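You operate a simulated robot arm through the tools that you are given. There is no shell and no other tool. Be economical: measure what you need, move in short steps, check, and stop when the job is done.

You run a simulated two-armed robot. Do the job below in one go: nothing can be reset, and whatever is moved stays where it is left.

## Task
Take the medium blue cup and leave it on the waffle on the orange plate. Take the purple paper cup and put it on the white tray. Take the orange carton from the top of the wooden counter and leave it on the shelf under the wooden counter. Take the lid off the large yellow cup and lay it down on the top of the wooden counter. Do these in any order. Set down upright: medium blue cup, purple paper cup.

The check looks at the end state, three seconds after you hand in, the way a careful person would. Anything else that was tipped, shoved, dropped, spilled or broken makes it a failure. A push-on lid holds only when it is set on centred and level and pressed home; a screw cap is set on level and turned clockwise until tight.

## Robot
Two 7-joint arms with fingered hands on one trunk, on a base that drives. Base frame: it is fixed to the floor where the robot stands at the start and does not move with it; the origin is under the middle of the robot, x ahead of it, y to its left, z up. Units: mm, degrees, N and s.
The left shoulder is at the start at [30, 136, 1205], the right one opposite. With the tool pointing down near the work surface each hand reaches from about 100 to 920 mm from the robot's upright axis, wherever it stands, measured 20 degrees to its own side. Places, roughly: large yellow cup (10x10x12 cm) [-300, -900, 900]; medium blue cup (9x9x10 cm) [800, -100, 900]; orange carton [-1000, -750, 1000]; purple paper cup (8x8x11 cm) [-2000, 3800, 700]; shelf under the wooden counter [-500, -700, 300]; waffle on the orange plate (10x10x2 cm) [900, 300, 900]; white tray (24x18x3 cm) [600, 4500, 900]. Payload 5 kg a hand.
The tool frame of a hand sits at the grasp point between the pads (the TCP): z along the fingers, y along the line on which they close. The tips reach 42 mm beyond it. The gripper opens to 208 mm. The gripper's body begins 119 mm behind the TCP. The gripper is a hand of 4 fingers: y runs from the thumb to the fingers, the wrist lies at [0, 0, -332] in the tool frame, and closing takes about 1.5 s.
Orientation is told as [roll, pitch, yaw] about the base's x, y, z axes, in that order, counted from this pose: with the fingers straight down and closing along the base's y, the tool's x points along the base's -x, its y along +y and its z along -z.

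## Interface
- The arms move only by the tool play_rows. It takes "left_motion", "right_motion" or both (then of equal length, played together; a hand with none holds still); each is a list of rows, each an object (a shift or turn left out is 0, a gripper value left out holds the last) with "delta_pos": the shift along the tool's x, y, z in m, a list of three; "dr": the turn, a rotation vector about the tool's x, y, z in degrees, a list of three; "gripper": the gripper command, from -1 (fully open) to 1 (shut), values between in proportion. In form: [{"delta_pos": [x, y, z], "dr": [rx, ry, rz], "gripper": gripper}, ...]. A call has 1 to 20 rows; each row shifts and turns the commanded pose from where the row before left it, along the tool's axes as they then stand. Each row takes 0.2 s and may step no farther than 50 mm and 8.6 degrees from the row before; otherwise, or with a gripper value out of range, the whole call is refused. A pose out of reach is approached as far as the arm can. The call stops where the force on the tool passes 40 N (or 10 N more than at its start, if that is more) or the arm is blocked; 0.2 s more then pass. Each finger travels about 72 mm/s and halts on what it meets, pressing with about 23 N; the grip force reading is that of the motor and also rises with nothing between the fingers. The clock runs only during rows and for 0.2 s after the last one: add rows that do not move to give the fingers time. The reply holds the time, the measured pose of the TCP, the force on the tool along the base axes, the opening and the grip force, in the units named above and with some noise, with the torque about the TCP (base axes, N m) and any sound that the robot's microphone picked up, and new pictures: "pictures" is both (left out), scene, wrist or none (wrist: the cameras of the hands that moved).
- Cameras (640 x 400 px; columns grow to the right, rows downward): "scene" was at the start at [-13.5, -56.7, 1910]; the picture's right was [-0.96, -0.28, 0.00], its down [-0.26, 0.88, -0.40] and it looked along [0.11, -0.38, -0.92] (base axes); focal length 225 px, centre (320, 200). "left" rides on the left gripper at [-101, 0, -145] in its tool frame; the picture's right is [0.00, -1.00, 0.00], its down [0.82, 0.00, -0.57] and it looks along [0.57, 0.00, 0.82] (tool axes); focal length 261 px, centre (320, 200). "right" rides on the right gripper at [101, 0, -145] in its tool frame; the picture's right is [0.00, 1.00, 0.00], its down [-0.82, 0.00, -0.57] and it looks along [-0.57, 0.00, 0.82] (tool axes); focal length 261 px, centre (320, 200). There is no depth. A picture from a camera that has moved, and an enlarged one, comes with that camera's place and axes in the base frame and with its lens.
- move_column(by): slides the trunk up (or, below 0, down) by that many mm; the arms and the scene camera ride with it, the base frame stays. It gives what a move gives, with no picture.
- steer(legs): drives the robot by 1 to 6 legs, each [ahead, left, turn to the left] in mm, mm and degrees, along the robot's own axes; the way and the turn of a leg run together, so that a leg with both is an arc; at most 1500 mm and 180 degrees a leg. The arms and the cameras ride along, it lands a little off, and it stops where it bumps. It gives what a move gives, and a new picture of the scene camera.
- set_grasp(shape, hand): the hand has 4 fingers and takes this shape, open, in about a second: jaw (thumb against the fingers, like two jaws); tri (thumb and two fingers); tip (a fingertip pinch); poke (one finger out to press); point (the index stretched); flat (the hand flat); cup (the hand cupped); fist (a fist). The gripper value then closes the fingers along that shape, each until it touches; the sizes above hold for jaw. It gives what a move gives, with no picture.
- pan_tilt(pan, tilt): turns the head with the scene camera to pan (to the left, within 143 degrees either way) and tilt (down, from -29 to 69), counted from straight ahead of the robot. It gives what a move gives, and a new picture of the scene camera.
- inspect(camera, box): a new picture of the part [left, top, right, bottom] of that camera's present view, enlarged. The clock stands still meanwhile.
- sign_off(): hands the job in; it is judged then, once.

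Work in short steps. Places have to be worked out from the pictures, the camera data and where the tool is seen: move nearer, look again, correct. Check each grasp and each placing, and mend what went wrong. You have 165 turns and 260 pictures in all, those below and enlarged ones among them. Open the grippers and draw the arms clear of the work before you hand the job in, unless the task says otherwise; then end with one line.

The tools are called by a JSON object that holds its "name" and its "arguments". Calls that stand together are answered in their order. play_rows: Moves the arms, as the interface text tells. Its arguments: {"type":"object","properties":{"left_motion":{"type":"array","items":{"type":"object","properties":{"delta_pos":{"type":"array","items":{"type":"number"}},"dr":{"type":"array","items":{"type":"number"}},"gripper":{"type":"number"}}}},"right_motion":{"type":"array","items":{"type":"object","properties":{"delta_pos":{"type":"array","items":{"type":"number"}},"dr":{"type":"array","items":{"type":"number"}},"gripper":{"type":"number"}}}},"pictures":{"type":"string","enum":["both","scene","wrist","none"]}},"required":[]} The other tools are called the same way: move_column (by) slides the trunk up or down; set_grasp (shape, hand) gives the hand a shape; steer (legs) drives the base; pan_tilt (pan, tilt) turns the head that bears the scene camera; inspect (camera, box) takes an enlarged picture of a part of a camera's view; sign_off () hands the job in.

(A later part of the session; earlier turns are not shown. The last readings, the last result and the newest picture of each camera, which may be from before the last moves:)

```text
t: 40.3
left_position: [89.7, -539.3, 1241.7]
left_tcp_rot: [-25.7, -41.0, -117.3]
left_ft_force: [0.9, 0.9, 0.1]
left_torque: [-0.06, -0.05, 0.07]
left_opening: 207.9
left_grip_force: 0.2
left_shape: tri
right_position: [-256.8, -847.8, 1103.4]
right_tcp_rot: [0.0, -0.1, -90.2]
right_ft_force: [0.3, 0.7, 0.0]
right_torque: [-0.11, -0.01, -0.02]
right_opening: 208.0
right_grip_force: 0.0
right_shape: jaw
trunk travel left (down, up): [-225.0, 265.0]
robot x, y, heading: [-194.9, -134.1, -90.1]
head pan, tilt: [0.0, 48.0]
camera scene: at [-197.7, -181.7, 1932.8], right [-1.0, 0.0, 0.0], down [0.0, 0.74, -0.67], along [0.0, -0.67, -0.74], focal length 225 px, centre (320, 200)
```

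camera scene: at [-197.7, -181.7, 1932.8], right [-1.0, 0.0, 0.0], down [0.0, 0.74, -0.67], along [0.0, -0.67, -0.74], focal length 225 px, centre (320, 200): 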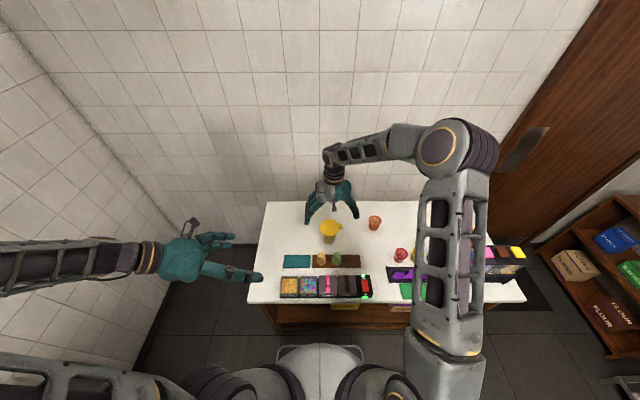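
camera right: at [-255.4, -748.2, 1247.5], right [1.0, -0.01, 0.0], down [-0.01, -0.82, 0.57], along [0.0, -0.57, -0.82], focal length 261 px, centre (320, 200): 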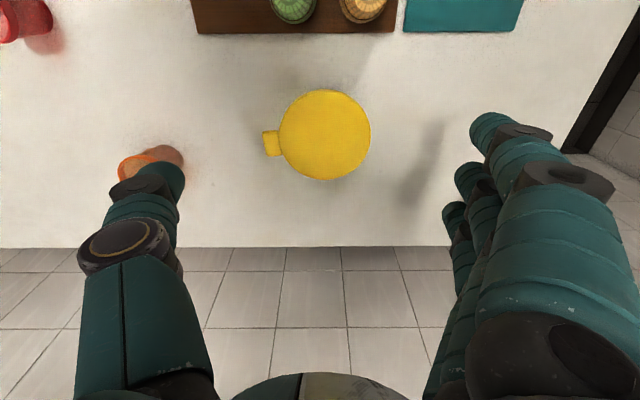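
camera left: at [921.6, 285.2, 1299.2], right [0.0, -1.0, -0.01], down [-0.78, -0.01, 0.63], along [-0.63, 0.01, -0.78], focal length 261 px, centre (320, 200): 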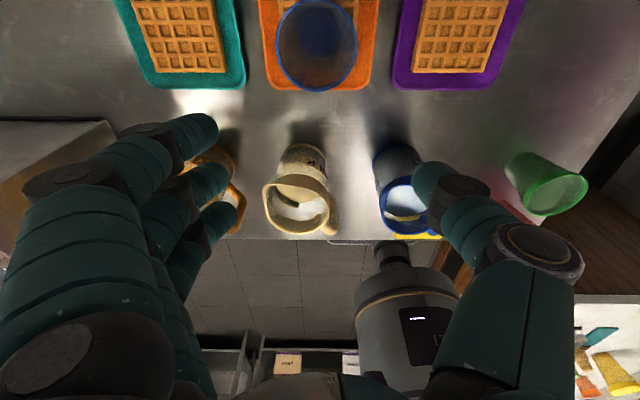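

The rotation is going well, so I'll continue it.

{"name": "play_rows", "arguments": {"left_motion": [{"dr": [4.9, -4.9, 4.9]}, {"dr": [4.9, -4.9, 4.9]}, {"dr": [4.9, -4.9, 4.9]}, {"dr": [4.9, -4.9, 4.9]}, {"dr": [4.9, -4.9, 4.9]}, {"dr": [4.9, -4.9, 4.9]}, {"dr": [4.9, -4.9, 4.9]}, {"dr": [0, 6, 0]}, {"dr": [0, 6, 0]}, {}]}}

```text
t: 42.5
left_position: [89.4, -539.8, 1238.3]
left_tcp_rot: [-4.0, -76.6, -176.2]
left_ft_force: [-0.6, 0.2, -0.3]
left_torque: [0.01, 0.0, -0.03]
left_opening: 207.8
left_grip_force: 0.1
left_shape: tri
right_position: [-254.4, -849.2, 1102.6]
right_tcp_rot: [0.0, 0.0, -90.2]
right_ft_force: [0.7, 0.1, -0.4]
right_torque: [0.0, 0.05, 0.0]
right_opening: 208.1
right_grip_force: 0.1
right_shape: jaw
trunk travel left (down, up): [-225.0, 265.0]
robot x, y, heading: [-198.1, -137.6, -90.3]
head pan, tilt: [0.0, 48.0]
camera scene: at [-197.1, -184.6, 1932.6], right [-1.0, 0.0, 0.0], down [0.0, 0.74, -0.67], along [0.0, -0.67, -0.74], focal length 225 px, centre (320, 200)
camera left: at [206.3, -540.6, 1372.0], right [0.0, 1.0, 0.02], down [0.75, 0.01, -0.67], along [-0.67, 0.01, -0.75], focal length 261 px, centre (320, 200)
```

scene: 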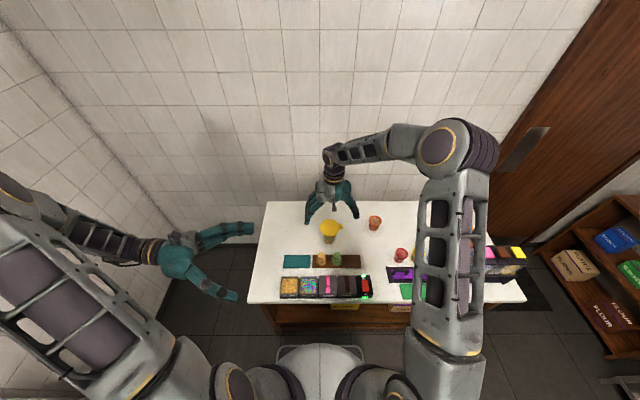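
left: 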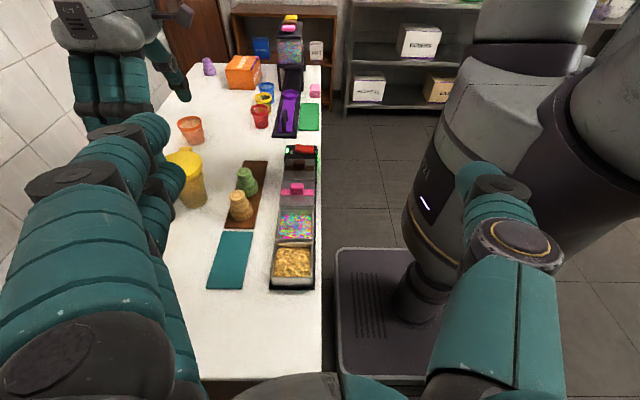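

The left hand now points along -x with 13° down tilt, and its camera sees the cup. I'll move it level with the cup at y≈-855, while the right hand shifts aside and rotates so it closes along y.

{"name": "play_rows", "arguments": {"left_motion": [{}, {}, {}, {}, {"delta_pos": [-0.0043, 0.0394, 0.0158]}, {"delta_pos": [-0.0043, 0.0394, 0.0158]}, {"delta_pos": [-0.0043, 0.0394, 0.0158]}, {"delta_pos": [-0.0043, 0.0394, 0.0158]}, {"delta_pos": [-0.0043, 0.0394, 0.0158]}, {"delta_pos": [-0.0043, 0.0394, 0.0158]}, {"delta_pos": [-0.0043, 0.0394, 0.0158]}, {"delta_pos": [-0.0043, 0.0394, 0.0158]}, {}, {}, {}, {}], "right_motion": [{"delta_pos": [0, -0.04, -0.02]}, {"delta_pos": [0, -0.04, -0.02]}, {"delta_pos": [0, -0.04, -0.02]}, {"delta_pos": [0, -0.04, -0.02]}, {"dr": [0, 0, -8.2]}, {"dr": [0, 0, -8.2]}, {"dr": [0, 0, -8.2]}, {"dr": [0, 0, -8.2]}, {"dr": [0, 0, -8.2]}, {"dr": [0, 0, -8.2]}, {"dr": [0, 0, -8.2]}, {"dr": [0, 0, -8.2]}, {"dr": [0, 0, -8.2]}, {"dr": [0, 0, -8.2]}, {"dr": [0, 0, -8.2]}, {}]}}

```text
t: 45.9
left_position: [-45.1, -857.8, 1240.4]
left_tcp_rot: [-3.9, -76.5, -176.2]
left_ft_force: [-0.1, 0.1, 0.1]
left_torque: [0.01, 0.02, 0.02]
left_opening: 208.0
left_grip_force: 0.1
left_shape: tri
right_position: [-414.7, -849.6, 1179.9]
right_tcp_rot: [0.0, 0.0, 0.1]
right_ft_force: [0.3, 0.0, 0.7]
right_torque: [0.01, -0.04, 0.0]
right_opening: 208.0
right_grip_force: 0.1
right_shape: jaw
trunk travel left (down, up): [-225.0, 265.0]
robot x, y, heading: [-196.3, -138.4, -90.4]
head pan, tilt: [0.0, 48.0]
camera scene: at [-197.8, -184.3, 1932.7], right [-1.0, 0.0, 0.0], down [0.0, 0.74, -0.67], along [0.0, -0.67, -0.74], focal length 225 px, centre (320, 200)
camera right: at [-516.3, -849.4, 1323.2], right [0.0, 1.0, 0.0], down [0.82, 0.0, 0.57], along [0.57, 0.0, -0.82], focal length 261 px, centre (320, 200)
camera left: at [71.6, -858.8, 1372.1], right [0.0, 1.0, 0.02], down [0.75, 0.01, -0.67], along [-0.67, 0.01, -0.75], focal length 261 px, centre (320, 200)
```

scene: 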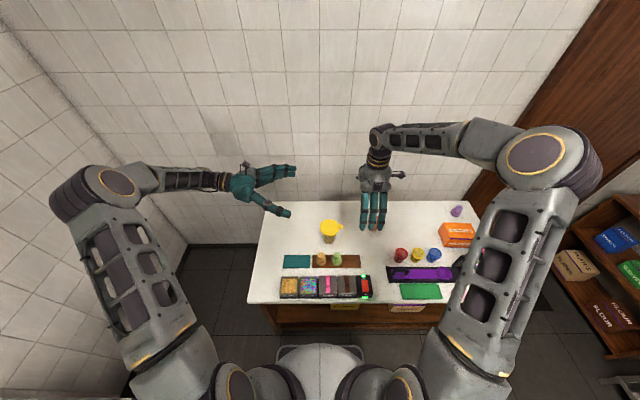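
right: 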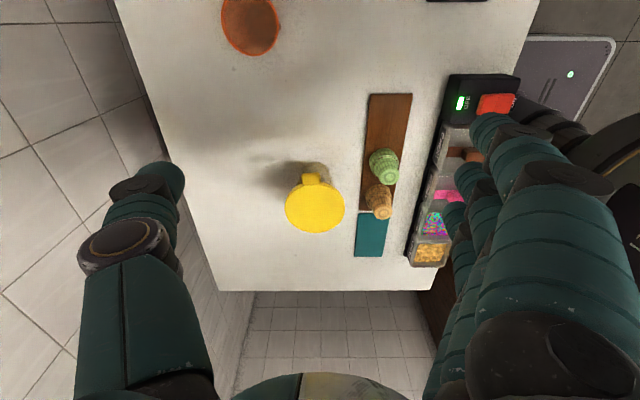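
left: 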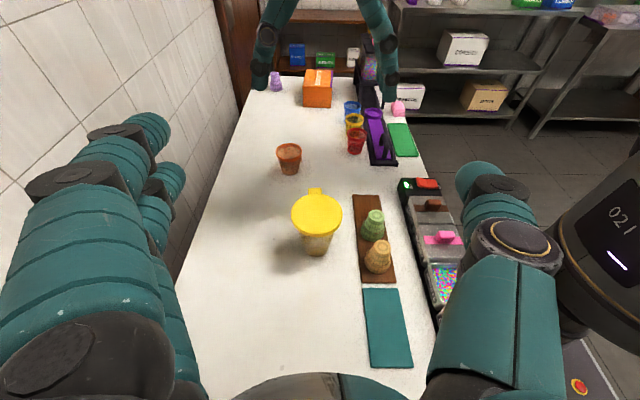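

Both views agree: cup centre (-255, -858), lid top z≈961. The left hand is aligned in y, so I'll narrow it and lower to z≈950.

{"name": "play_rows", "arguments": {"left_motion": [{"delta_pos": [0.0409, 0.0008, 0.0098], "gripper": -0.35}, {"delta_pos": [0.0409, 0.0008, 0.0098]}, {"delta_pos": [0.0409, 0.0008, 0.0098]}, {"delta_pos": [0.0409, 0.0008, 0.0098]}, {"delta_pos": [0.0409, 0.0008, 0.0098]}, {"delta_pos": [0.0409, 0.0008, 0.0098]}, {"delta_pos": [0.0409, 0.0008, 0.0098]}, {}]}}

```text
t: 47.7
left_position: [-42.4, -857.5, 945.6]
left_tcp_rot: [-3.9, -76.5, -176.3]
left_ft_force: [-0.6, 0.2, 0.2]
left_torque: [-0.01, -0.01, 0.05]
left_opening: 140.9
left_grip_force: 0.1
left_shape: tri
right_position: [-416.3, -848.6, 1178.4]
right_tcp_rot: [-0.1, 0.0, 0.0]
right_ft_force: [-0.4, -0.2, 0.1]
right_torque: [-0.04, 0.0, 0.01]
right_opening: 208.0
right_grip_force: 0.0
right_shape: jaw
trunk travel left (down, up): [-225.0, 265.0]
robot x, y, heading: [-198.4, -135.7, -90.1]
head pan, tilt: [0.0, 48.0]
camera scene: at [-198.1, -183.5, 1932.8], right [-1.0, 0.0, 0.0], down [0.0, 0.74, -0.67], along [0.0, -0.67, -0.74], focal length 225 px, centre (320, 200)
camera left: at [75.6, -857.9, 1077.4], right [0.0, 1.0, 0.02], down [0.75, 0.01, -0.67], along [-0.67, 0.01, -0.75], focal length 261 px, centre (320, 200)
```

scene: 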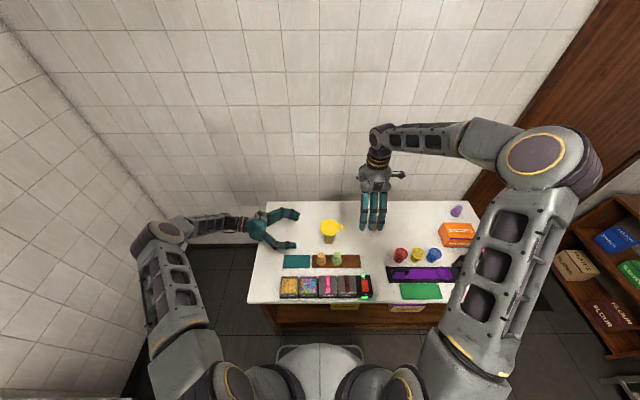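
left: 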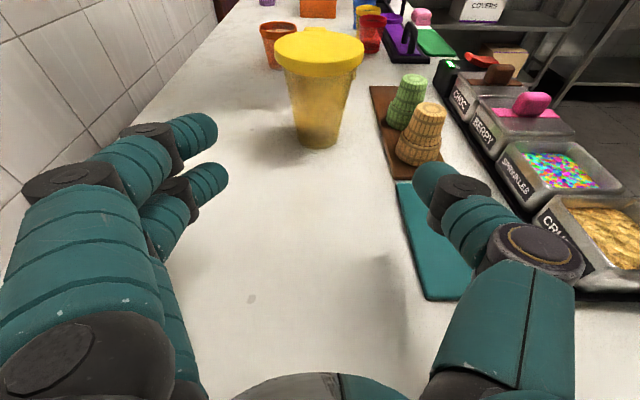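

The left hand is well aligned, with only two fingers opposing the thumb. The cone is close to the thumb, so I'll narrow to ~120 mm, lower to z≈893 and advance partway.

{"name": "play_rows", "arguments": {"left_motion": [{"delta_pos": [0.0254, 0.0005, 0.006], "gripper": -0.15}, {"delta_pos": [0.0254, 0.0005, 0.006]}, {}, {"delta_pos": [-0.0097, 0, 0.0406]}, {"delta_pos": [-0.0097, 0, 0.0406]}, {}], "pictures": "wrist"}}

```text
t: 49.1
left_position: [-125.2, -855.7, 895.9]
left_tcp_rot: [-3.6, -76.7, -176.7]
left_ft_force: [5.9, -2.0, 14.2]
left_torque: [-2.67, -0.55, 0.98]
left_opening: 120.0
left_grip_force: 0.1
left_shape: tri
right_position: [-413.1, -847.7, 1179.6]
right_tcp_rot: [-0.1, 0.0, 0.0]
right_ft_force: [0.4, 0.3, 1.2]
right_torque: [0.0, 0.04, -0.03]
right_opening: 207.8
right_grip_force: 0.1
right_shape: jaw
trunk travel left (down, up): [-225.0, 265.0]
robot x, y, heading: [-196.3, -135.6, -90.4]
head pan, tilt: [0.0, 48.0]
camera left: at [-7.8, -858.0, 1027.9], right [0.0, 1.0, 0.02], down [0.75, 0.01, -0.67], along [-0.67, 0.01, -0.75], focal length 261 px, centre (320, 200)
```

left: 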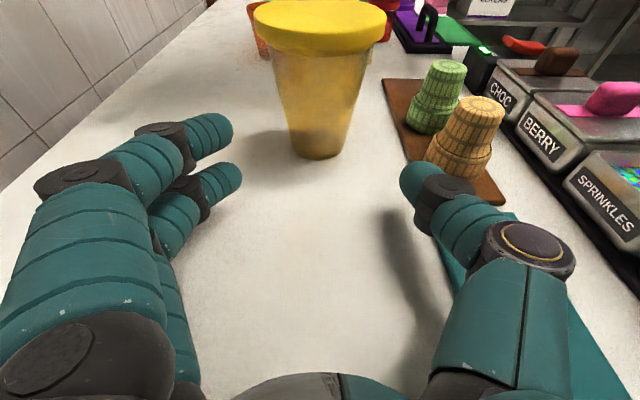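

The folded finger is brushing the counter (14 N up). I'll raise the hand 10 mm, then continue.

{"name": "play_rows", "arguments": {"left_motion": [{"delta_pos": [-0.0098, 0, -0.0023]}, {}], "pictures": "none"}}

```text
t: 49.7
left_position: [-126.0, -856.1, 904.8]
left_tcp_rot: [-4.3, -76.5, -175.9]
left_ft_force: [0.0, -0.1, 0.2]
left_torque: [0.04, -0.01, -0.06]
left_opening: 120.3
left_grip_force: 0.1
left_shape: tri
right_position: [-415.2, -848.8, 1180.7]
right_tcp_rot: [0.0, 0.0, 0.1]
right_ft_force: [-0.4, -0.3, -0.2]
right_torque: [0.0, 0.02, 0.01]
right_opening: 207.9
right_grip_force: 0.0
right_shape: jaw
trunk travel left (down, up): [-225.0, 265.0]
robot x, y, heading: [-201.4, -139.7, -90.4]
head pan, tilt: [0.0, 48.0]
```

Free now. I'll advance so the fingertips reach the cup's centreline (TCP x≈-222), which keeps the upper finger below the lid.

{"name": "play_rows", "arguments": {"left_motion": [{"delta_pos": [-0.0075, 0, 0.0313]}, {"delta_pos": [-0.0075, 0, 0.0313]}, {"delta_pos": [-0.0075, 0, 0.0313]}, {}], "pictures": "both"}}

```text
t: 50.7
left_position: [-220.6, -857.8, 902.6]
left_tcp_rot: [-3.8, -76.6, -176.1]
left_ft_force: [-1.0, -0.5, 0.7]
left_torque: [-0.04, 0.04, -0.03]
left_opening: 120.1
left_grip_force: 0.0
left_shape: tri
right_position: [-413.4, -848.4, 1178.6]
right_tcp_rot: [0.0, 0.0, 0.0]
right_ft_force: [0.2, -0.2, -0.4]
right_torque: [0.02, 0.04, 0.02]
right_opening: 207.8
right_grip_force: 0.0
right_shape: jaw
trunk travel left (down, up): [-225.0, 265.0]
robot x, y, heading: [-196.3, -133.4, -90.3]
head pan, tilt: [0.0, 48.0]
camera scene: at [-196.8, -184.2, 1932.6], right [-1.0, 0.0, 0.0], down [0.0, 0.74, -0.67], along [0.0, -0.67, -0.74], focal length 225 px, centre (320, 200)
camera left: at [-104.0, -858.5, 1035.6], right [0.0, 1.0, 0.02], down [0.75, 0.01, -0.67], along [-0.67, 0.01, -0.75], focal length 261 px, centre (320, 200)
```

scene: 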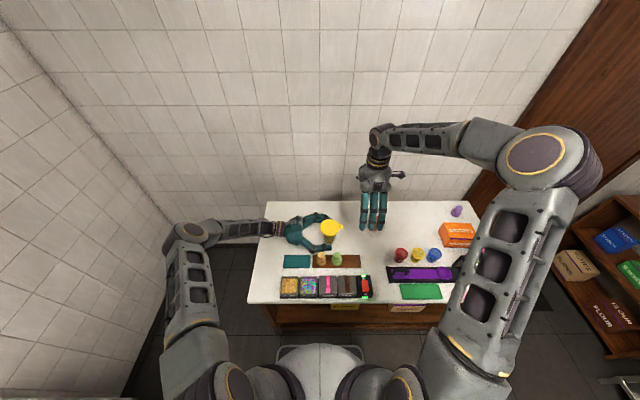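
left: 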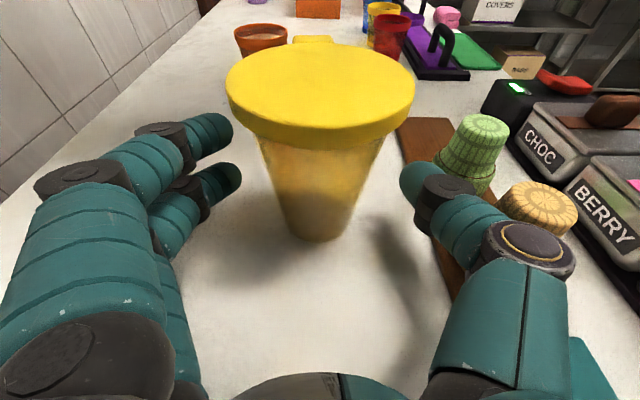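

The fingers straddle the cup body below the lid. I'll close the left hand to steady it.

{"name": "play_rows", "arguments": {"left_motion": [{"gripper": 0.1}, {"gripper": 0.3}, {"gripper": 0.6}, {"gripper": 0.8}, {"gripper": 1.0}, {}, {}, {}], "pictures": "wrist"}}

```text
t: 52.5
left_position: [-222.0, -857.6, 902.3]
left_tcp_rot: [-4.0, -76.6, -176.1]
left_ft_force: [-0.2, -0.7, -0.1]
left_torque: [0.05, 0.05, -0.02]
left_opening: 66.3
left_grip_force: 22.7
left_shape: tri
right_position: [-415.3, -849.9, 1180.5]
right_tcp_rot: [0.0, 0.1, 0.0]
right_ft_force: [0.2, 0.0, 0.0]
right_torque: [-0.01, 0.01, 0.02]
right_opening: 207.9
right_grip_force: 0.0
right_shape: jaw
trunk travel left (down, up): [-225.0, 265.0]
robot x, y, heading: [-196.8, -135.2, -90.1]
head pan, tilt: [0.0, 48.0]
camera left: at [-104.4, -858.4, 1035.8], right [0.0, 1.0, 0.02], down [0.75, 0.01, -0.67], along [-0.67, 0.01, -0.75], focal length 261 px, centre (320, 200)
```

left: 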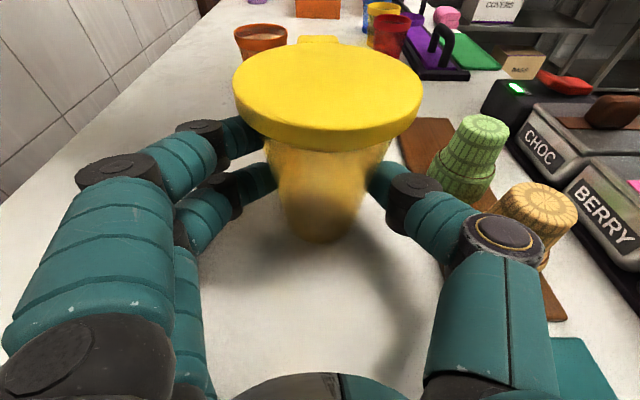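

The cup is steadied, with the grip on the body (66 mm) and the lid clear. Now I'll bring the right hand over the lid at z≈1090 with ~150 mm opening.

{"name": "play_rows", "arguments": {"right_motion": [{"delta_pos": [-0.04, -0.001, 0], "gripper": -0.44}, {"delta_pos": [-0.04, -0.001, 0]}, {"delta_pos": [-0.04, -0.001, 0.02]}, {"delta_pos": [-0.038, 0, 0.03]}, {"delta_pos": [0, 0, 0.04]}, {}]}}

```text
t: 53.9
left_position: [-221.4, -856.3, 903.7]
left_tcp_rot: [-3.8, -76.6, -176.2]
left_ft_force: [1.4, 1.3, 1.0]
left_torque: [-0.03, 0.09, -0.05]
left_opening: 66.4
left_grip_force: 23.4
left_shape: tri
right_position: [-255.8, -852.7, 1089.9]
right_tcp_rot: [0.1, 0.0, 0.0]
right_ft_force: [-0.4, 0.9, 0.4]
right_torque: [-0.03, 0.08, -0.03]
right_opening: 150.1
right_grip_force: 0.1
right_shape: jaw
trunk travel left (down, up): [-225.0, 265.0]
robot x, y, heading: [-203.3, -136.4, -90.3]
head pan, tilt: [0.0, 48.0]
camera scene: at [-197.0, -183.5, 1932.7], right [-1.0, 0.0, 0.0], down [0.0, 0.74, -0.67], along [0.0, -0.67, -0.74], focal length 225 px, centre (320, 200)
camera right: at [-357.2, -853.8, 1234.1], right [0.0, 1.0, 0.0], down [0.82, 0.0, 0.57], along [0.57, 0.0, -0.82], focal length 261 px, centre (320, 200)
```

scene: 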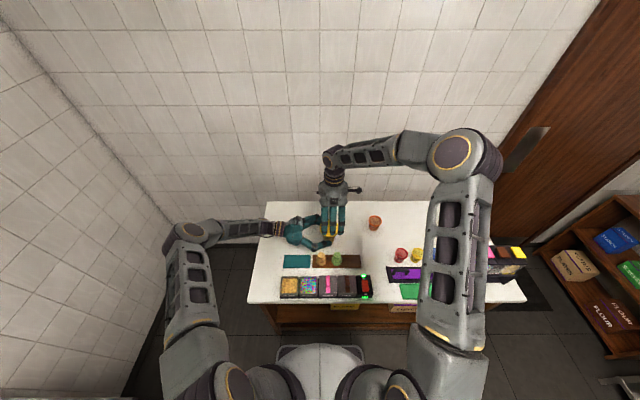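
right: 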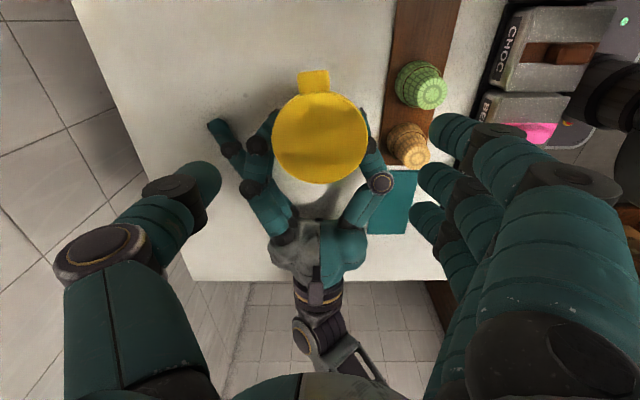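

The lid is under the hand, but the left upper finger sits where the right thumb would land. I'll rotate the right hand 40° so the thumb comes down in a free spot, then lower to z≈1010 and check.

{"name": "play_rows", "arguments": {"right_motion": [{"dr": [0, 0, 8]}, {"dr": [0, 0, 8]}, {"dr": [0, 0, 8]}, {"dr": [0, 0, 8]}, {"dr": [0, 0, 8], "gripper": -0.3}, {"delta_pos": [0, 0, 0.04]}, {"delta_pos": [0, 0, 0.035]}, {}], "pictures": "wrist"}}

```text
t: 55.7
left_position: [-220.6, -857.8, 903.0]
left_tcp_rot: [-3.8, -76.5, -176.2]
left_ft_force: [-0.3, -1.1, 1.9]
left_torque: [-0.07, 0.02, 0.04]
left_opening: 66.2
left_grip_force: 22.6
left_shape: tri
right_position: [-257.4, -853.3, 1011.5]
right_tcp_rot: [-0.1, -0.1, -39.9]
right_ft_force: [0.0, 0.2, -0.5]
right_torque: [-0.05, 0.05, 0.0]
right_opening: 135.6
right_grip_force: 0.1
right_shape: jaw
trunk travel left (down, up): [-225.0, 265.0]
robot x, y, heading: [-193.0, -131.0, -90.0]
head pan, tilt: [0.0, 48.0]
camera right: at [-335.8, -788.5, 1155.7], right [0.65, 0.76, 0.0], down [0.63, -0.53, 0.57], along [0.44, -0.37, -0.82], focal length 261 px, centre (320, 200)
```

right: 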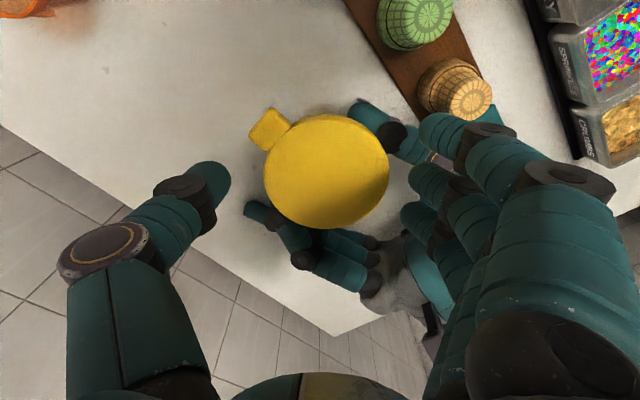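

Lid centre is at (-250, -853). I'll shift 6 mm and descend to z≈982 for the rim grasp.

{"name": "play_rows", "arguments": {"right_motion": [{"delta_pos": [-0.0046, 0.0039, 0.01]}, {"delta_pos": [0, 0, 0.01]}, {"delta_pos": [0, 0, 0.009]}, {}], "pictures": "wrist"}}

```text
t: 56.7
left_position: [-221.5, -856.5, 904.8]
left_tcp_rot: [-3.8, -76.6, -176.2]
left_ft_force: [0.7, -0.1, 2.1]
left_torque: [-0.09, -0.03, 0.03]
left_opening: 66.4
left_grip_force: 22.8
left_shape: tri
right_position: [-253.1, -851.5, 984.9]
right_tcp_rot: [0.0, 0.0, -39.9]
right_ft_force: [-0.1, -0.1, 0.3]
right_torque: [-0.03, 0.01, -0.02]
right_opening: 135.7
right_grip_force: 0.1
right_shape: jaw
trunk travel left (down, up): [-225.0, 265.0]
robot x, y, heading: [-198.4, -138.4, -90.1]
head pan, tilt: [0.0, 48.0]
camera right: at [-330.6, -787.2, 1129.5], right [0.65, 0.76, 0.0], down [0.63, -0.53, 0.57], along [0.44, -0.37, -0.82], focal length 261 px, centre (320, 200)
```

right: 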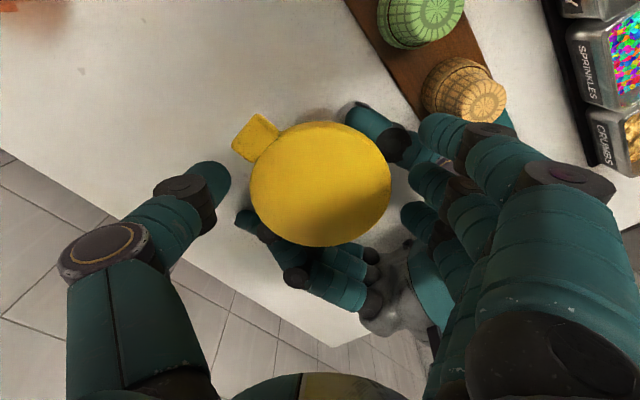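

Positioned around the rim, so I'll close the right hand on the lid.

{"name": "play_rows", "arguments": {"right_motion": [{"gripper": -0.1}, {"gripper": 0.1}, {"gripper": 0.4}, {"gripper": 1.0}, {}, {}, {}], "pictures": "wrist"}}

```text
t: 58.3
left_position: [-221.9, -856.7, 904.8]
left_tcp_rot: [-3.9, -76.6, -176.2]
left_ft_force: [0.0, -0.3, 5.1]
left_torque: [-0.01, 0.13, -0.01]
left_opening: 66.2
left_grip_force: 21.9
left_shape: tri
right_position: [-252.4, -852.6, 985.3]
right_tcp_rot: [0.1, 0.0, -40.0]
right_ft_force: [0.7, -0.4, -4.9]
right_torque: [-0.04, -0.01, -0.02]
right_opening: 83.8
right_grip_force: 23.6
right_shape: jaw
trunk travel left (down, up): [-225.0, 265.0]
robot x, y, heading: [-197.0, -136.6, -90.5]
head pan, tilt: [0.0, 48.0]
camera right: at [-330.6, -787.3, 1129.4], right [0.65, 0.76, 0.0], down [0.63, -0.53, 0.57], along [0.44, -0.37, -0.82], focal length 261 px, centre (320, 200)
```

right: 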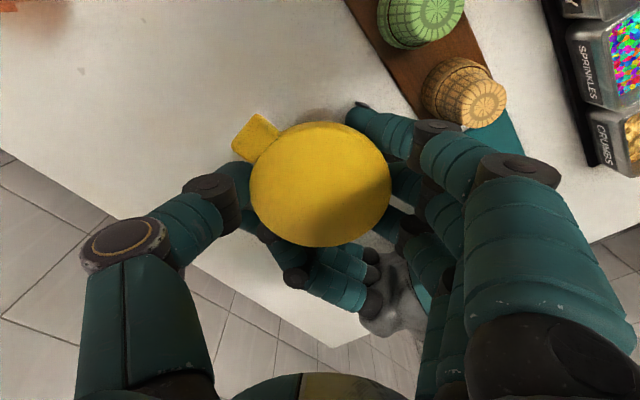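

The lid is gripped and nothing has shifted. I'll pull up gently in small steps with the left hand holding the cup.

{"name": "play_rows", "arguments": {"right_motion": [{"delta_pos": [0, 0, -0.003]}, {"delta_pos": [0, 0, -0.003]}, {"delta_pos": [0, 0, -0.004]}, {"delta_pos": [0, 0, -0.005]}, {}], "pictures": "wrist"}}

```text
t: 59.5
left_position: [-221.0, -857.9, 903.5]
left_tcp_rot: [-4.0, -76.5, -176.1]
left_ft_force: [-2.0, -1.9, 7.5]
left_torque: [0.07, 0.15, 0.02]
left_opening: 61.1
left_grip_force: 23.3
left_shape: tri
right_position: [-251.0, -851.9, 1001.3]
right_tcp_rot: [0.0, 0.0, -40.0]
right_ft_force: [1.9, 2.0, -7.8]
right_torque: [0.15, -0.14, 0.05]
right_opening: 74.5
right_grip_force: 23.3
right_shape: jaw
trunk travel left (down, up): [-225.0, 265.0]
robot x, y, heading: [-199.9, -135.2, -90.1]
head pan, tilt: [0.0, 48.0]
heard: snap
camera right: at [-329.2, -788.0, 1146.0], right [0.65, 0.76, 0.0], down [0.63, -0.53, 0.57], along [0.44, -0.37, -0.82], focal length 261 px, centre (320, 200)
```

right: 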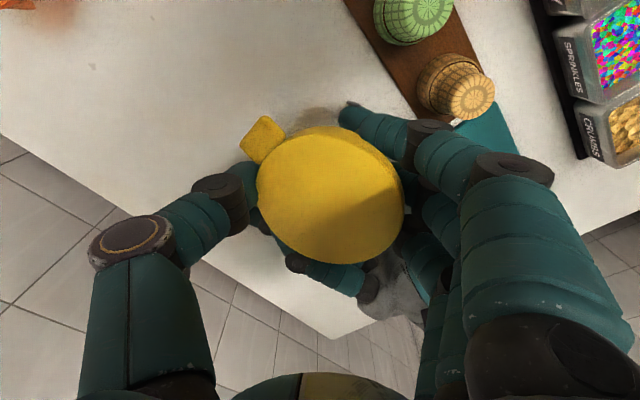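

There was a snap, but a pull remains and both openings changed. I'll look closer before going on.

{"name": "inspect", "arguments": {"camera": "left", "box": [140, 0, 500, 260]}}

{"name": "inspect", "arguments": {"camera": "scene", "box": [270, 160, 400, 280]}}

```text
1.54 times, centred on (320, 130) of left
camera zoom: at [-104.5, -858.4, 1035.5], right [0.0, 1.0, 0.02], down [0.75, 0.01, -0.67], along [-0.67, 0.01, -0.75], focal length 401 px, centre (320, 308)
```

zoom: 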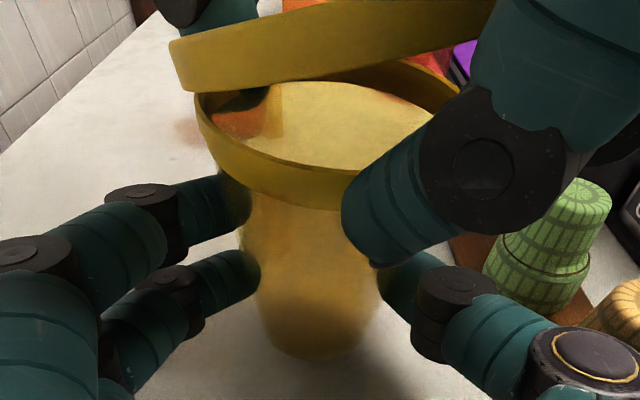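

```text
3.33 times, centred on (335, 220) of scene
camera zoom: at [-197.8, -184.2, 1932.6], right [-1.0, 0.0, 0.0], down [0.0, 0.74, -0.67], along [0.0, -0.67, -0.74], focal length 749 px, centre (270, 133)
```

zoom: 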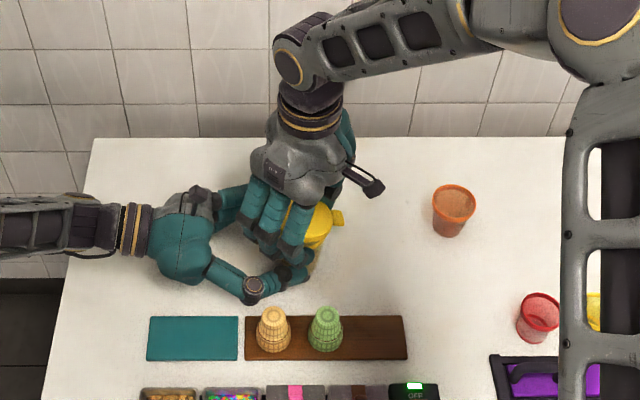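

The lid popped off and rests tilted between the right fingers, whose tips reach below the cup's rim (about 70 mm beyond the TCP). I'll lower slightly so the lid rests loosely on the cup, then open and regrasp higher.

{"name": "play_rows", "arguments": {"right_motion": [{"delta_pos": [0, 0, 0.004]}, {"delta_pos": [0, 0, 0.004]}, {"gripper": 0.2}, {"gripper": 0.1}, {"gripper": 0}, {"gripper": -0.1}, {"gripper": -0.2}, {}], "pictures": "wrist"}}

{"name": "inspect", "arguments": {"camera": "left", "box": [140, 0, 500, 260]}}

```text
t: 61.3
left_position: [-221.8, -857.8, 904.2]
left_tcp_rot: [-3.9, -76.6, -176.3]
left_ft_force: [-0.4, 0.4, 1.3]
left_torque: [-0.14, 0.02, -0.1]
left_opening: 60.8
left_grip_force: 23.0
left_shape: tri
right_position: [-251.5, -853.4, 992.3]
right_tcp_rot: [0.0, 0.0, -40.0]
right_ft_force: [1.2, 0.3, 0.3]
right_torque: [0.03, 0.0, -0.03]
right_opening: 124.1
right_grip_force: 0.0
right_shape: jaw
trunk travel left (down, up): [-225.0, 265.0]
robot x, y, heading: [-197.8, -133.2, -90.0]
head pan, tilt: [0.0, 48.0]
camera right: at [-328.9, -788.2, 1136.4], right [0.65, 0.76, 0.0], down [0.63, -0.53, 0.57], along [0.44, -0.37, -0.82], focal length 261 px, centre (320, 200)
```

right: 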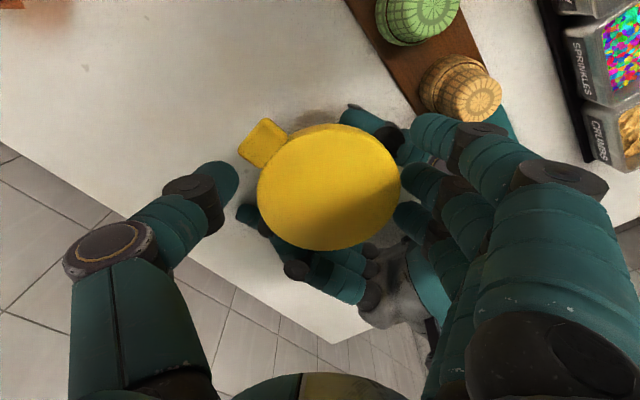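

```text
1.54 times, centred on (320, 130) of left
camera zoom: at [-104.5, -858.3, 1035.8], right [0.0, 1.0, 0.02], down [0.75, 0.01, -0.67], along [-0.67, 0.01, -0.75], focal length 401 px, centre (320, 308)
```

zoom: 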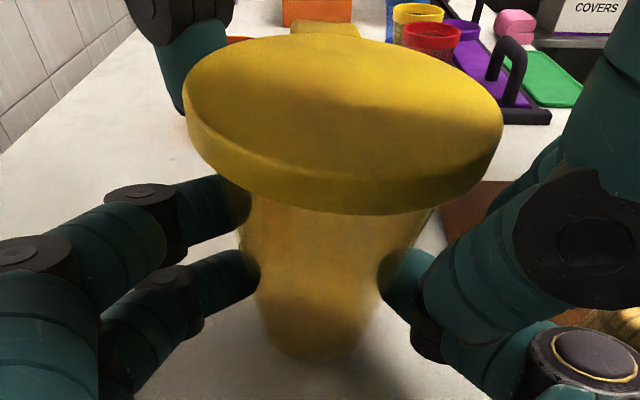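

The lid sits loosely on the rim. I'll raise the right hand to TCP z≈1020 and regrip just the lid edge.

{"name": "play_rows", "arguments": {"right_motion": [{"delta_pos": [0, 0, -0.015]}, {"delta_pos": [0, 0, -0.015]}, {}, {"gripper": 0.0}, {"gripper": 0.2}, {"gripper": 0.5}, {"gripper": 1.0}, {}, {}], "pictures": "wrist"}}

{"name": "inspect", "arguments": {"camera": "left", "box": [140, 0, 500, 260]}}

```text
t: 63.3
left_position: [-221.2, -858.0, 903.4]
left_tcp_rot: [-3.9, -76.7, -176.2]
left_ft_force: [-0.8, -1.9, -1.7]
left_torque: [-0.07, -0.08, 0.04]
left_opening: 60.7
left_grip_force: 22.9
left_shape: tri
right_position: [-250.5, -852.3, 1023.5]
right_tcp_rot: [0.0, 0.1, -40.0]
right_ft_force: [1.2, 0.1, 2.5]
right_torque: [0.08, -0.07, 0.02]
right_opening: 75.4
right_grip_force: 23.4
right_shape: jaw
trunk travel left (down, up): [-225.0, 265.0]
robot x, y, heading: [-196.8, -133.0, -90.3]
head pan, tilt: [0.0, 48.0]
camera right: at [-328.3, -787.3, 1168.2], right [0.65, 0.76, 0.0], down [0.63, -0.53, 0.57], along [0.44, -0.37, -0.82], focal length 261 px, centre (320, 200)
```

right: 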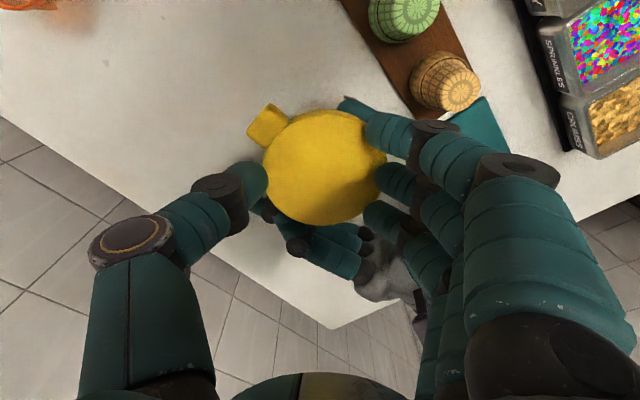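

```text
1.54 times, centred on (320, 130) of left
camera zoom: at [-104.4, -858.5, 1035.6], right [0.0, 1.0, 0.02], down [0.75, 0.01, -0.67], along [-0.67, 0.01, -0.75], focal length 401 px, centre (320, 308)
```

zoom: 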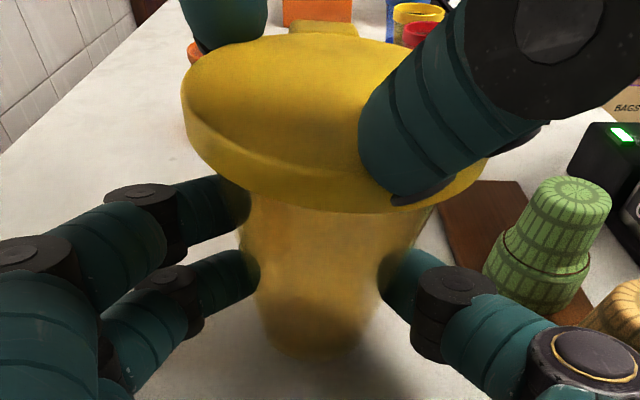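

The fingers now grip only the lid's edge. I'll lift in small steps.

{"name": "play_rows", "arguments": {"right_motion": [{"delta_pos": [0, 0, -0.005]}, {"delta_pos": [0, 0, -0.008]}, {"delta_pos": [0, 0, -0.012]}, {"delta_pos": [0, 0, -0.015]}, {}], "pictures": "wrist"}}

{"name": "inspect", "arguments": {"camera": "left", "box": [140, 0, 500, 260]}}

```text
t: 64.5
left_position: [-220.6, -857.5, 904.0]
left_tcp_rot: [-3.9, -76.6, -176.2]
left_ft_force: [-0.1, -1.2, 0.8]
left_torque: [-0.14, 0.01, 0.01]
left_opening: 60.6
left_grip_force: 23.2
left_shape: tri
right_position: [-250.1, -852.5, 1062.4]
right_tcp_rot: [0.1, 0.1, -39.9]
right_ft_force: [0.1, -0.2, 0.0]
right_torque: [0.03, 0.02, -0.03]
right_opening: 75.2
right_grip_force: 23.4
right_shape: jaw
trunk travel left (down, up): [-225.0, 265.0]
robot x, y, heading: [-198.5, -134.0, -90.1]
head pan, tilt: [0.0, 48.0]
camera right: at [-328.5, -788.9, 1206.6], right [0.65, 0.76, 0.0], down [0.63, -0.53, 0.57], along [0.44, -0.37, -0.82], focal length 261 px, centre (320, 200)
```

right: 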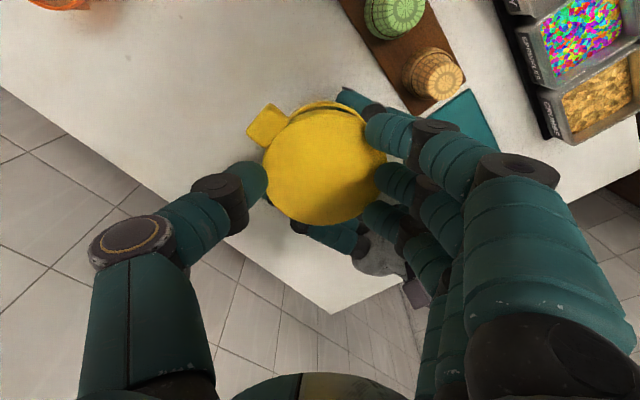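

```text
1.54 times, centred on (320, 130) of left
camera zoom: at [-104.3, -858.6, 1035.6], right [0.0, 1.0, 0.02], down [0.75, 0.01, -0.67], along [-0.67, 0.01, -0.75], focal length 401 px, centre (320, 308)
```

zoom: 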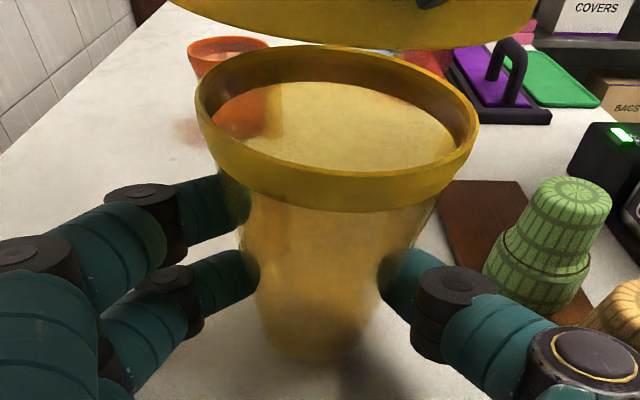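

The lid is off and the cup stands in the left hand. I'll carry the lid to the free spot around (-375, -870) and lower it.

{"name": "play_rows", "arguments": {"right_motion": [{"delta_pos": [0, 0, -0.02]}, {"delta_pos": [0.0281, -0.0314, 0]}, {"delta_pos": [0.0281, -0.0314, 0]}, {"delta_pos": [0.0281, -0.0314, 0]}, {"delta_pos": [0, 0, 0.03]}, {"delta_pos": [0, 0, 0.03]}, {"delta_pos": [0, 0, 0.03]}, {"delta_pos": [0, 0, 0.03]}, {"delta_pos": [0, 0, 0.015]}, {}], "pictures": "both"}}

```text
t: 66.7
left_position: [-222.6, -856.8, 904.3]
left_tcp_rot: [-3.9, -76.6, -176.2]
left_ft_force: [3.6, -1.1, -0.3]
left_torque: [0.01, 0.2, 0.0]
left_opening: 60.9
left_grip_force: 22.9
left_shape: tri
right_position: [-374.6, -871.3, 946.0]
right_tcp_rot: [0.1, 0.0, -40.1]
right_ft_force: [-2.9, 0.4, 0.8]
right_torque: [0.01, -0.22, 0.21]
right_opening: 75.0
right_grip_force: 23.0
right_shape: jaw
trunk travel left (down, up): [-225.0, 265.0]
robot x, y, heading: [-197.9, -132.2, -90.5]
head pan, tilt: [0.0, 48.0]
camera scene: at [-198.0, -184.2, 1932.7], right [-1.0, 0.0, 0.0], down [0.0, 0.74, -0.67], along [0.0, -0.67, -0.74], focal length 225 px, centre (320, 200)
camera right: at [-452.8, -806.3, 1090.5], right [0.65, 0.76, 0.0], down [0.63, -0.53, 0.57], along [0.44, -0.37, -0.82], focal length 261 px, centre (320, 200)
```

scene: 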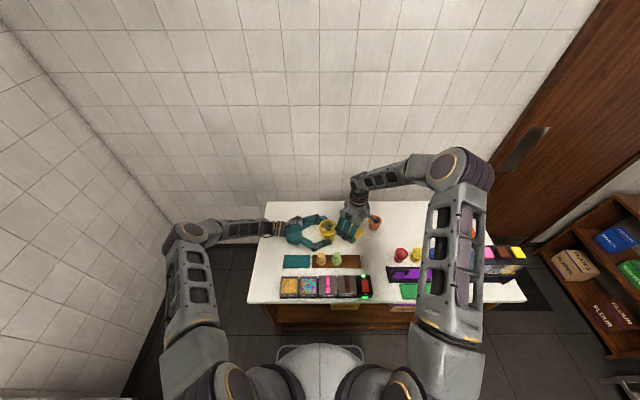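
right: 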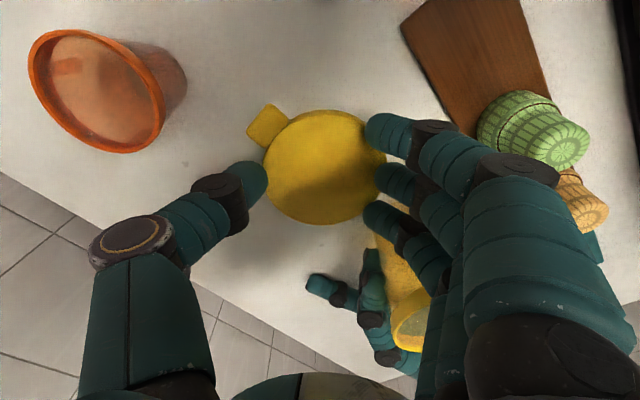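

A small side force shows the right hand brushing the yellow cup. I'll back off from it and use a spot nearer the wall, (-390, -955), clear of both cups.

{"name": "play_rows", "arguments": {"right_motion": [{"delta_pos": [0.0115, -0.0096, 0]}, {"delta_pos": [-0.0274, -0.0326, 0]}, {"delta_pos": [-0.0274, -0.0326, 0]}, {}], "pictures": "wrist"}}

{"name": "inspect", "arguments": {"camera": "left", "box": [140, 0, 500, 260]}}

```text
t: 67.7
left_position: [-221.3, -857.3, 903.9]
left_tcp_rot: [-3.7, -76.6, -176.4]
left_ft_force: [0.5, -0.4, 0.5]
left_torque: [-0.15, -0.02, 0.04]
left_opening: 60.6
left_grip_force: 22.8
left_shape: tri
right_position: [-391.5, -959.9, 943.4]
right_tcp_rot: [0.0, 0.0, -40.1]
right_ft_force: [0.4, 0.1, 0.3]
right_torque: [-0.01, 0.02, 0.03]
right_opening: 75.2
right_grip_force: 22.6
right_shape: jaw
trunk travel left (down, up): [-225.0, 265.0]
robot x, y, heading: [-199.8, -134.3, -90.6]
head pan, tilt: [0.0, 48.0]
camera right: at [-469.7, -894.7, 1087.9], right [0.65, 0.76, 0.0], down [0.63, -0.53, 0.57], along [0.44, -0.37, -0.82], focal length 261 px, centre (320, 200)
```

right: 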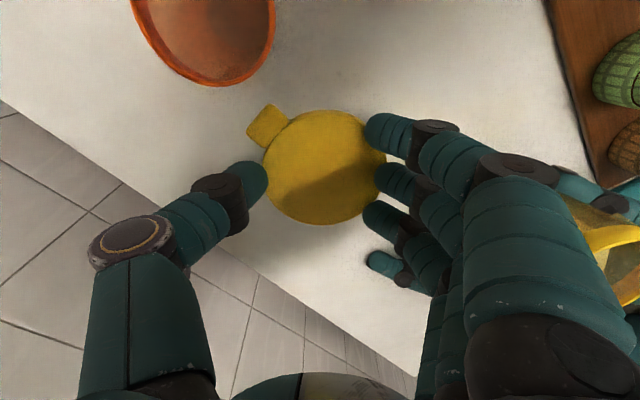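

```text
1.54 times, centred on (320, 130) of left
camera zoom: at [-104.4, -858.0, 1036.0], right [0.0, 1.0, 0.02], down [0.75, 0.01, -0.67], along [-0.67, 0.01, -0.75], focal length 401 px, centre (320, 308)
```

zoom: 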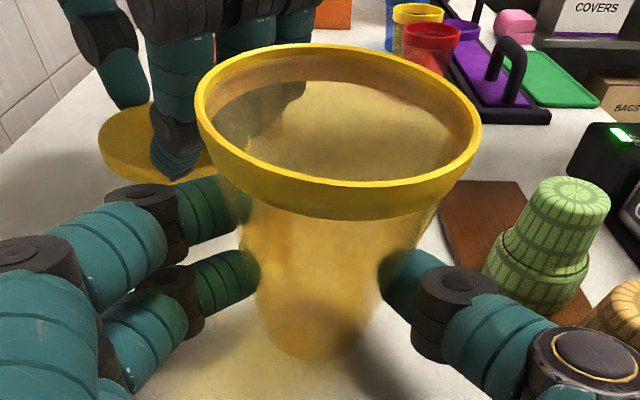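

All clear now. I'll lower the lid slowly until it touches down.

{"name": "play_rows", "arguments": {"right_motion": [{"delta_pos": [0, 0, 0.004]}, {"delta_pos": [0, 0, 0.004]}, {"delta_pos": [0, 0, 0.004]}, {"delta_pos": [0, 0, 0.003]}, {}], "pictures": "wrist"}}

```text
t: 68.9
left_position: [-221.1, -856.8, 902.4]
left_tcp_rot: [-3.9, -76.6, -176.2]
left_ft_force: [0.4, -0.5, 0.1]
left_torque: [-0.12, -0.02, 0.08]
left_opening: 60.8
left_grip_force: 23.1
left_shape: tri
right_position: [-390.7, -956.0, 931.2]
right_tcp_rot: [0.0, 0.0, -39.9]
right_ft_force: [0.0, 0.5, 0.0]
right_torque: [-0.02, 0.0, 0.0]
right_opening: 75.0
right_grip_force: 22.6
right_shape: jaw
trunk travel left (down, up): [-225.0, 265.0]
robot x, y, heading: [-198.6, -133.0, -90.2]
head pan, tilt: [0.0, 48.0]
camera right: at [-468.1, -891.6, 1075.1], right [0.65, 0.76, 0.0], down [0.63, -0.53, 0.57], along [0.44, -0.37, -0.82], focal length 261 px, centre (320, 200)
```

right: 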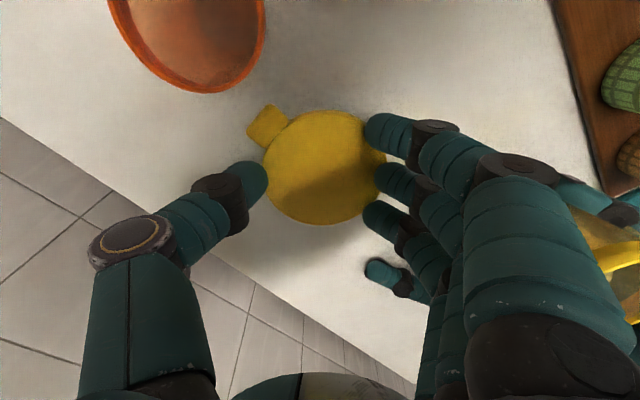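

No contact yet, so I'll keep lowering.

{"name": "play_rows", "arguments": {"right_motion": [{"delta_pos": [0, 0, 0.004]}, {"delta_pos": [0, 0, 0.003]}, {"delta_pos": [0, 0, 0.003]}, {"delta_pos": [0, 0, 0.003]}, {}], "pictures": "none"}}

{"name": "inspect", "arguments": {"camera": "left", "box": [140, 0, 320, 130]}}

```text
t: 70.1
left_position: [-221.5, -856.5, 903.3]
left_tcp_rot: [-3.9, -76.6, -176.2]
left_ft_force: [-0.5, -0.7, 0.8]
left_torque: [-0.12, 0.0, 0.07]
left_opening: 60.5
left_grip_force: 22.4
left_shape: tri
right_position: [-390.3, -953.9, 917.8]
right_tcp_rot: [0.0, -0.1, -40.0]
right_ft_force: [-0.6, 0.6, 0.7]
right_torque: [-0.04, 0.02, -0.01]
right_opening: 75.0
right_grip_force: 22.8
right_shape: jaw
trunk travel left (down, up): [-225.0, 265.0]
robot x, y, heading: [-199.7, -134.0, -90.5]
head pan, tilt: [0.0, 48.0]
```

```text
3.08 times, centred on (230, 65) of left
camera zoom: at [-104.4, -858.5, 1035.7], right [0.0, 1.0, 0.02], down [0.75, 0.01, -0.67], along [-0.67, 0.01, -0.75], focal length 802 px, centre (597, 615)
```

zoom: 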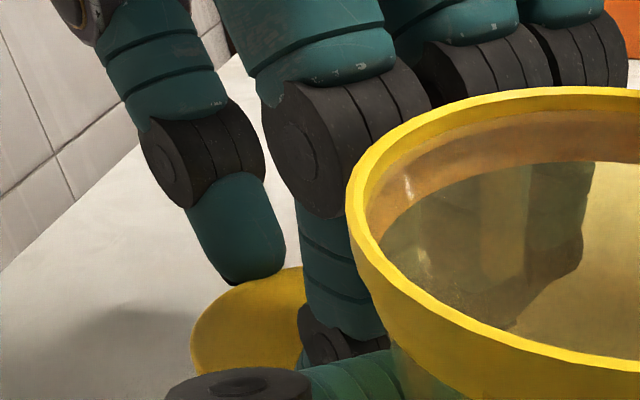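

Shadows suggest the lid is still a little above the counter. I'll go on lowering.

{"name": "play_rows", "arguments": {"right_motion": [{"delta_pos": [0, 0, 0.003]}, {"delta_pos": [0, 0, 0.003]}, {"delta_pos": [0, 0, 0.003]}, {"delta_pos": [0, 0, 0.003]}, {}], "pictures": "none"}}

```text
t: 71.3
left_position: [-222.3, -857.8, 904.3]
left_tcp_rot: [-3.9, -76.6, -176.2]
left_ft_force: [1.1, -0.5, 0.1]
left_torque: [-0.11, -0.03, 0.0]
left_opening: 60.4
left_grip_force: 23.4
left_shape: tri
right_position: [-391.5, -954.0, 907.6]
right_tcp_rot: [0.0, 0.0, -40.0]
right_ft_force: [-0.8, -0.7, 0.3]
right_torque: [0.01, 0.01, -0.02]
right_opening: 74.9
right_grip_force: 23.2
right_shape: jaw
trunk travel left (down, up): [-225.0, 265.0]
robot x, y, heading: [-197.8, -132.5, -90.4]
head pan, tilt: [0.0, 48.0]
```

{"name": "play_rows", "arguments": {"right_motion": [{"delta_pos": [0, 0, 0.002]}, {"delta_pos": [0, 0, 0.002]}, {"delta_pos": [0, 0, 0.002]}, {}], "pictures": "none"}}

```text
t: 72.3
left_position: [-222.3, -857.2, 904.0]
left_tcp_rot: [-3.7, -76.6, -176.4]
left_ft_force: [0.1, -0.1, 0.5]
left_torque: [-0.11, -0.03, 0.0]
left_opening: 60.5
left_grip_force: 22.8
left_shape: tri
right_position: [-390.7, -955.0, 902.9]
right_tcp_rot: [0.0, -0.1, -40.0]
right_ft_force: [0.8, 2.0, 11.8]
right_torque: [0.3, -0.19, 0.06]
right_opening: 66.7
right_grip_force: 22.9
right_shape: jaw
trunk travel left (down, up): [-225.0, 265.0]
robot x, y, heading: [-198.3, -134.5, -90.0]
head pan, tilt: [0.0, 48.0]
```

Contact (11.8 N), so the lid is down. I'll open gently and look.

{"name": "play_rows", "arguments": {"right_motion": [{"gripper": 0.2}, {"gripper": 0.1}, {"gripper": 0.0}, {"gripper": -0.1}, {"gripper": -0.25}, {}], "pictures": "wrist"}}

```text
t: 73.7
left_position: [-221.6, -857.6, 904.0]
left_tcp_rot: [-3.9, -76.6, -176.3]
left_ft_force: [-0.1, 0.6, 1.0]
left_torque: [-0.1, -0.02, 0.04]
left_opening: 60.9
left_grip_force: 22.9
left_shape: tri
right_position: [-390.8, -955.9, 902.1]
right_tcp_rot: [0.0, 0.0, -40.1]
right_ft_force: [-0.4, 0.4, 0.2]
right_torque: [-0.02, 0.04, 0.03]
right_opening: 129.4
right_grip_force: 0.1
right_shape: jaw
trunk travel left (down, up): [-225.0, 265.0]
robot x, y, heading: [-196.3, -131.1, -90.5]
head pan, tilt: [0.0, 48.0]
camera right: at [-468.1, -890.9, 1045.3], right [0.65, 0.76, 0.0], down [0.63, -0.53, 0.57], along [0.44, -0.37, -0.82], focal length 261 px, centre (320, 200)
```

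right: 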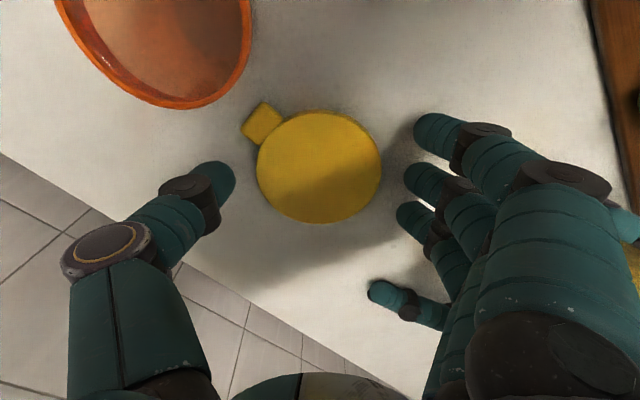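

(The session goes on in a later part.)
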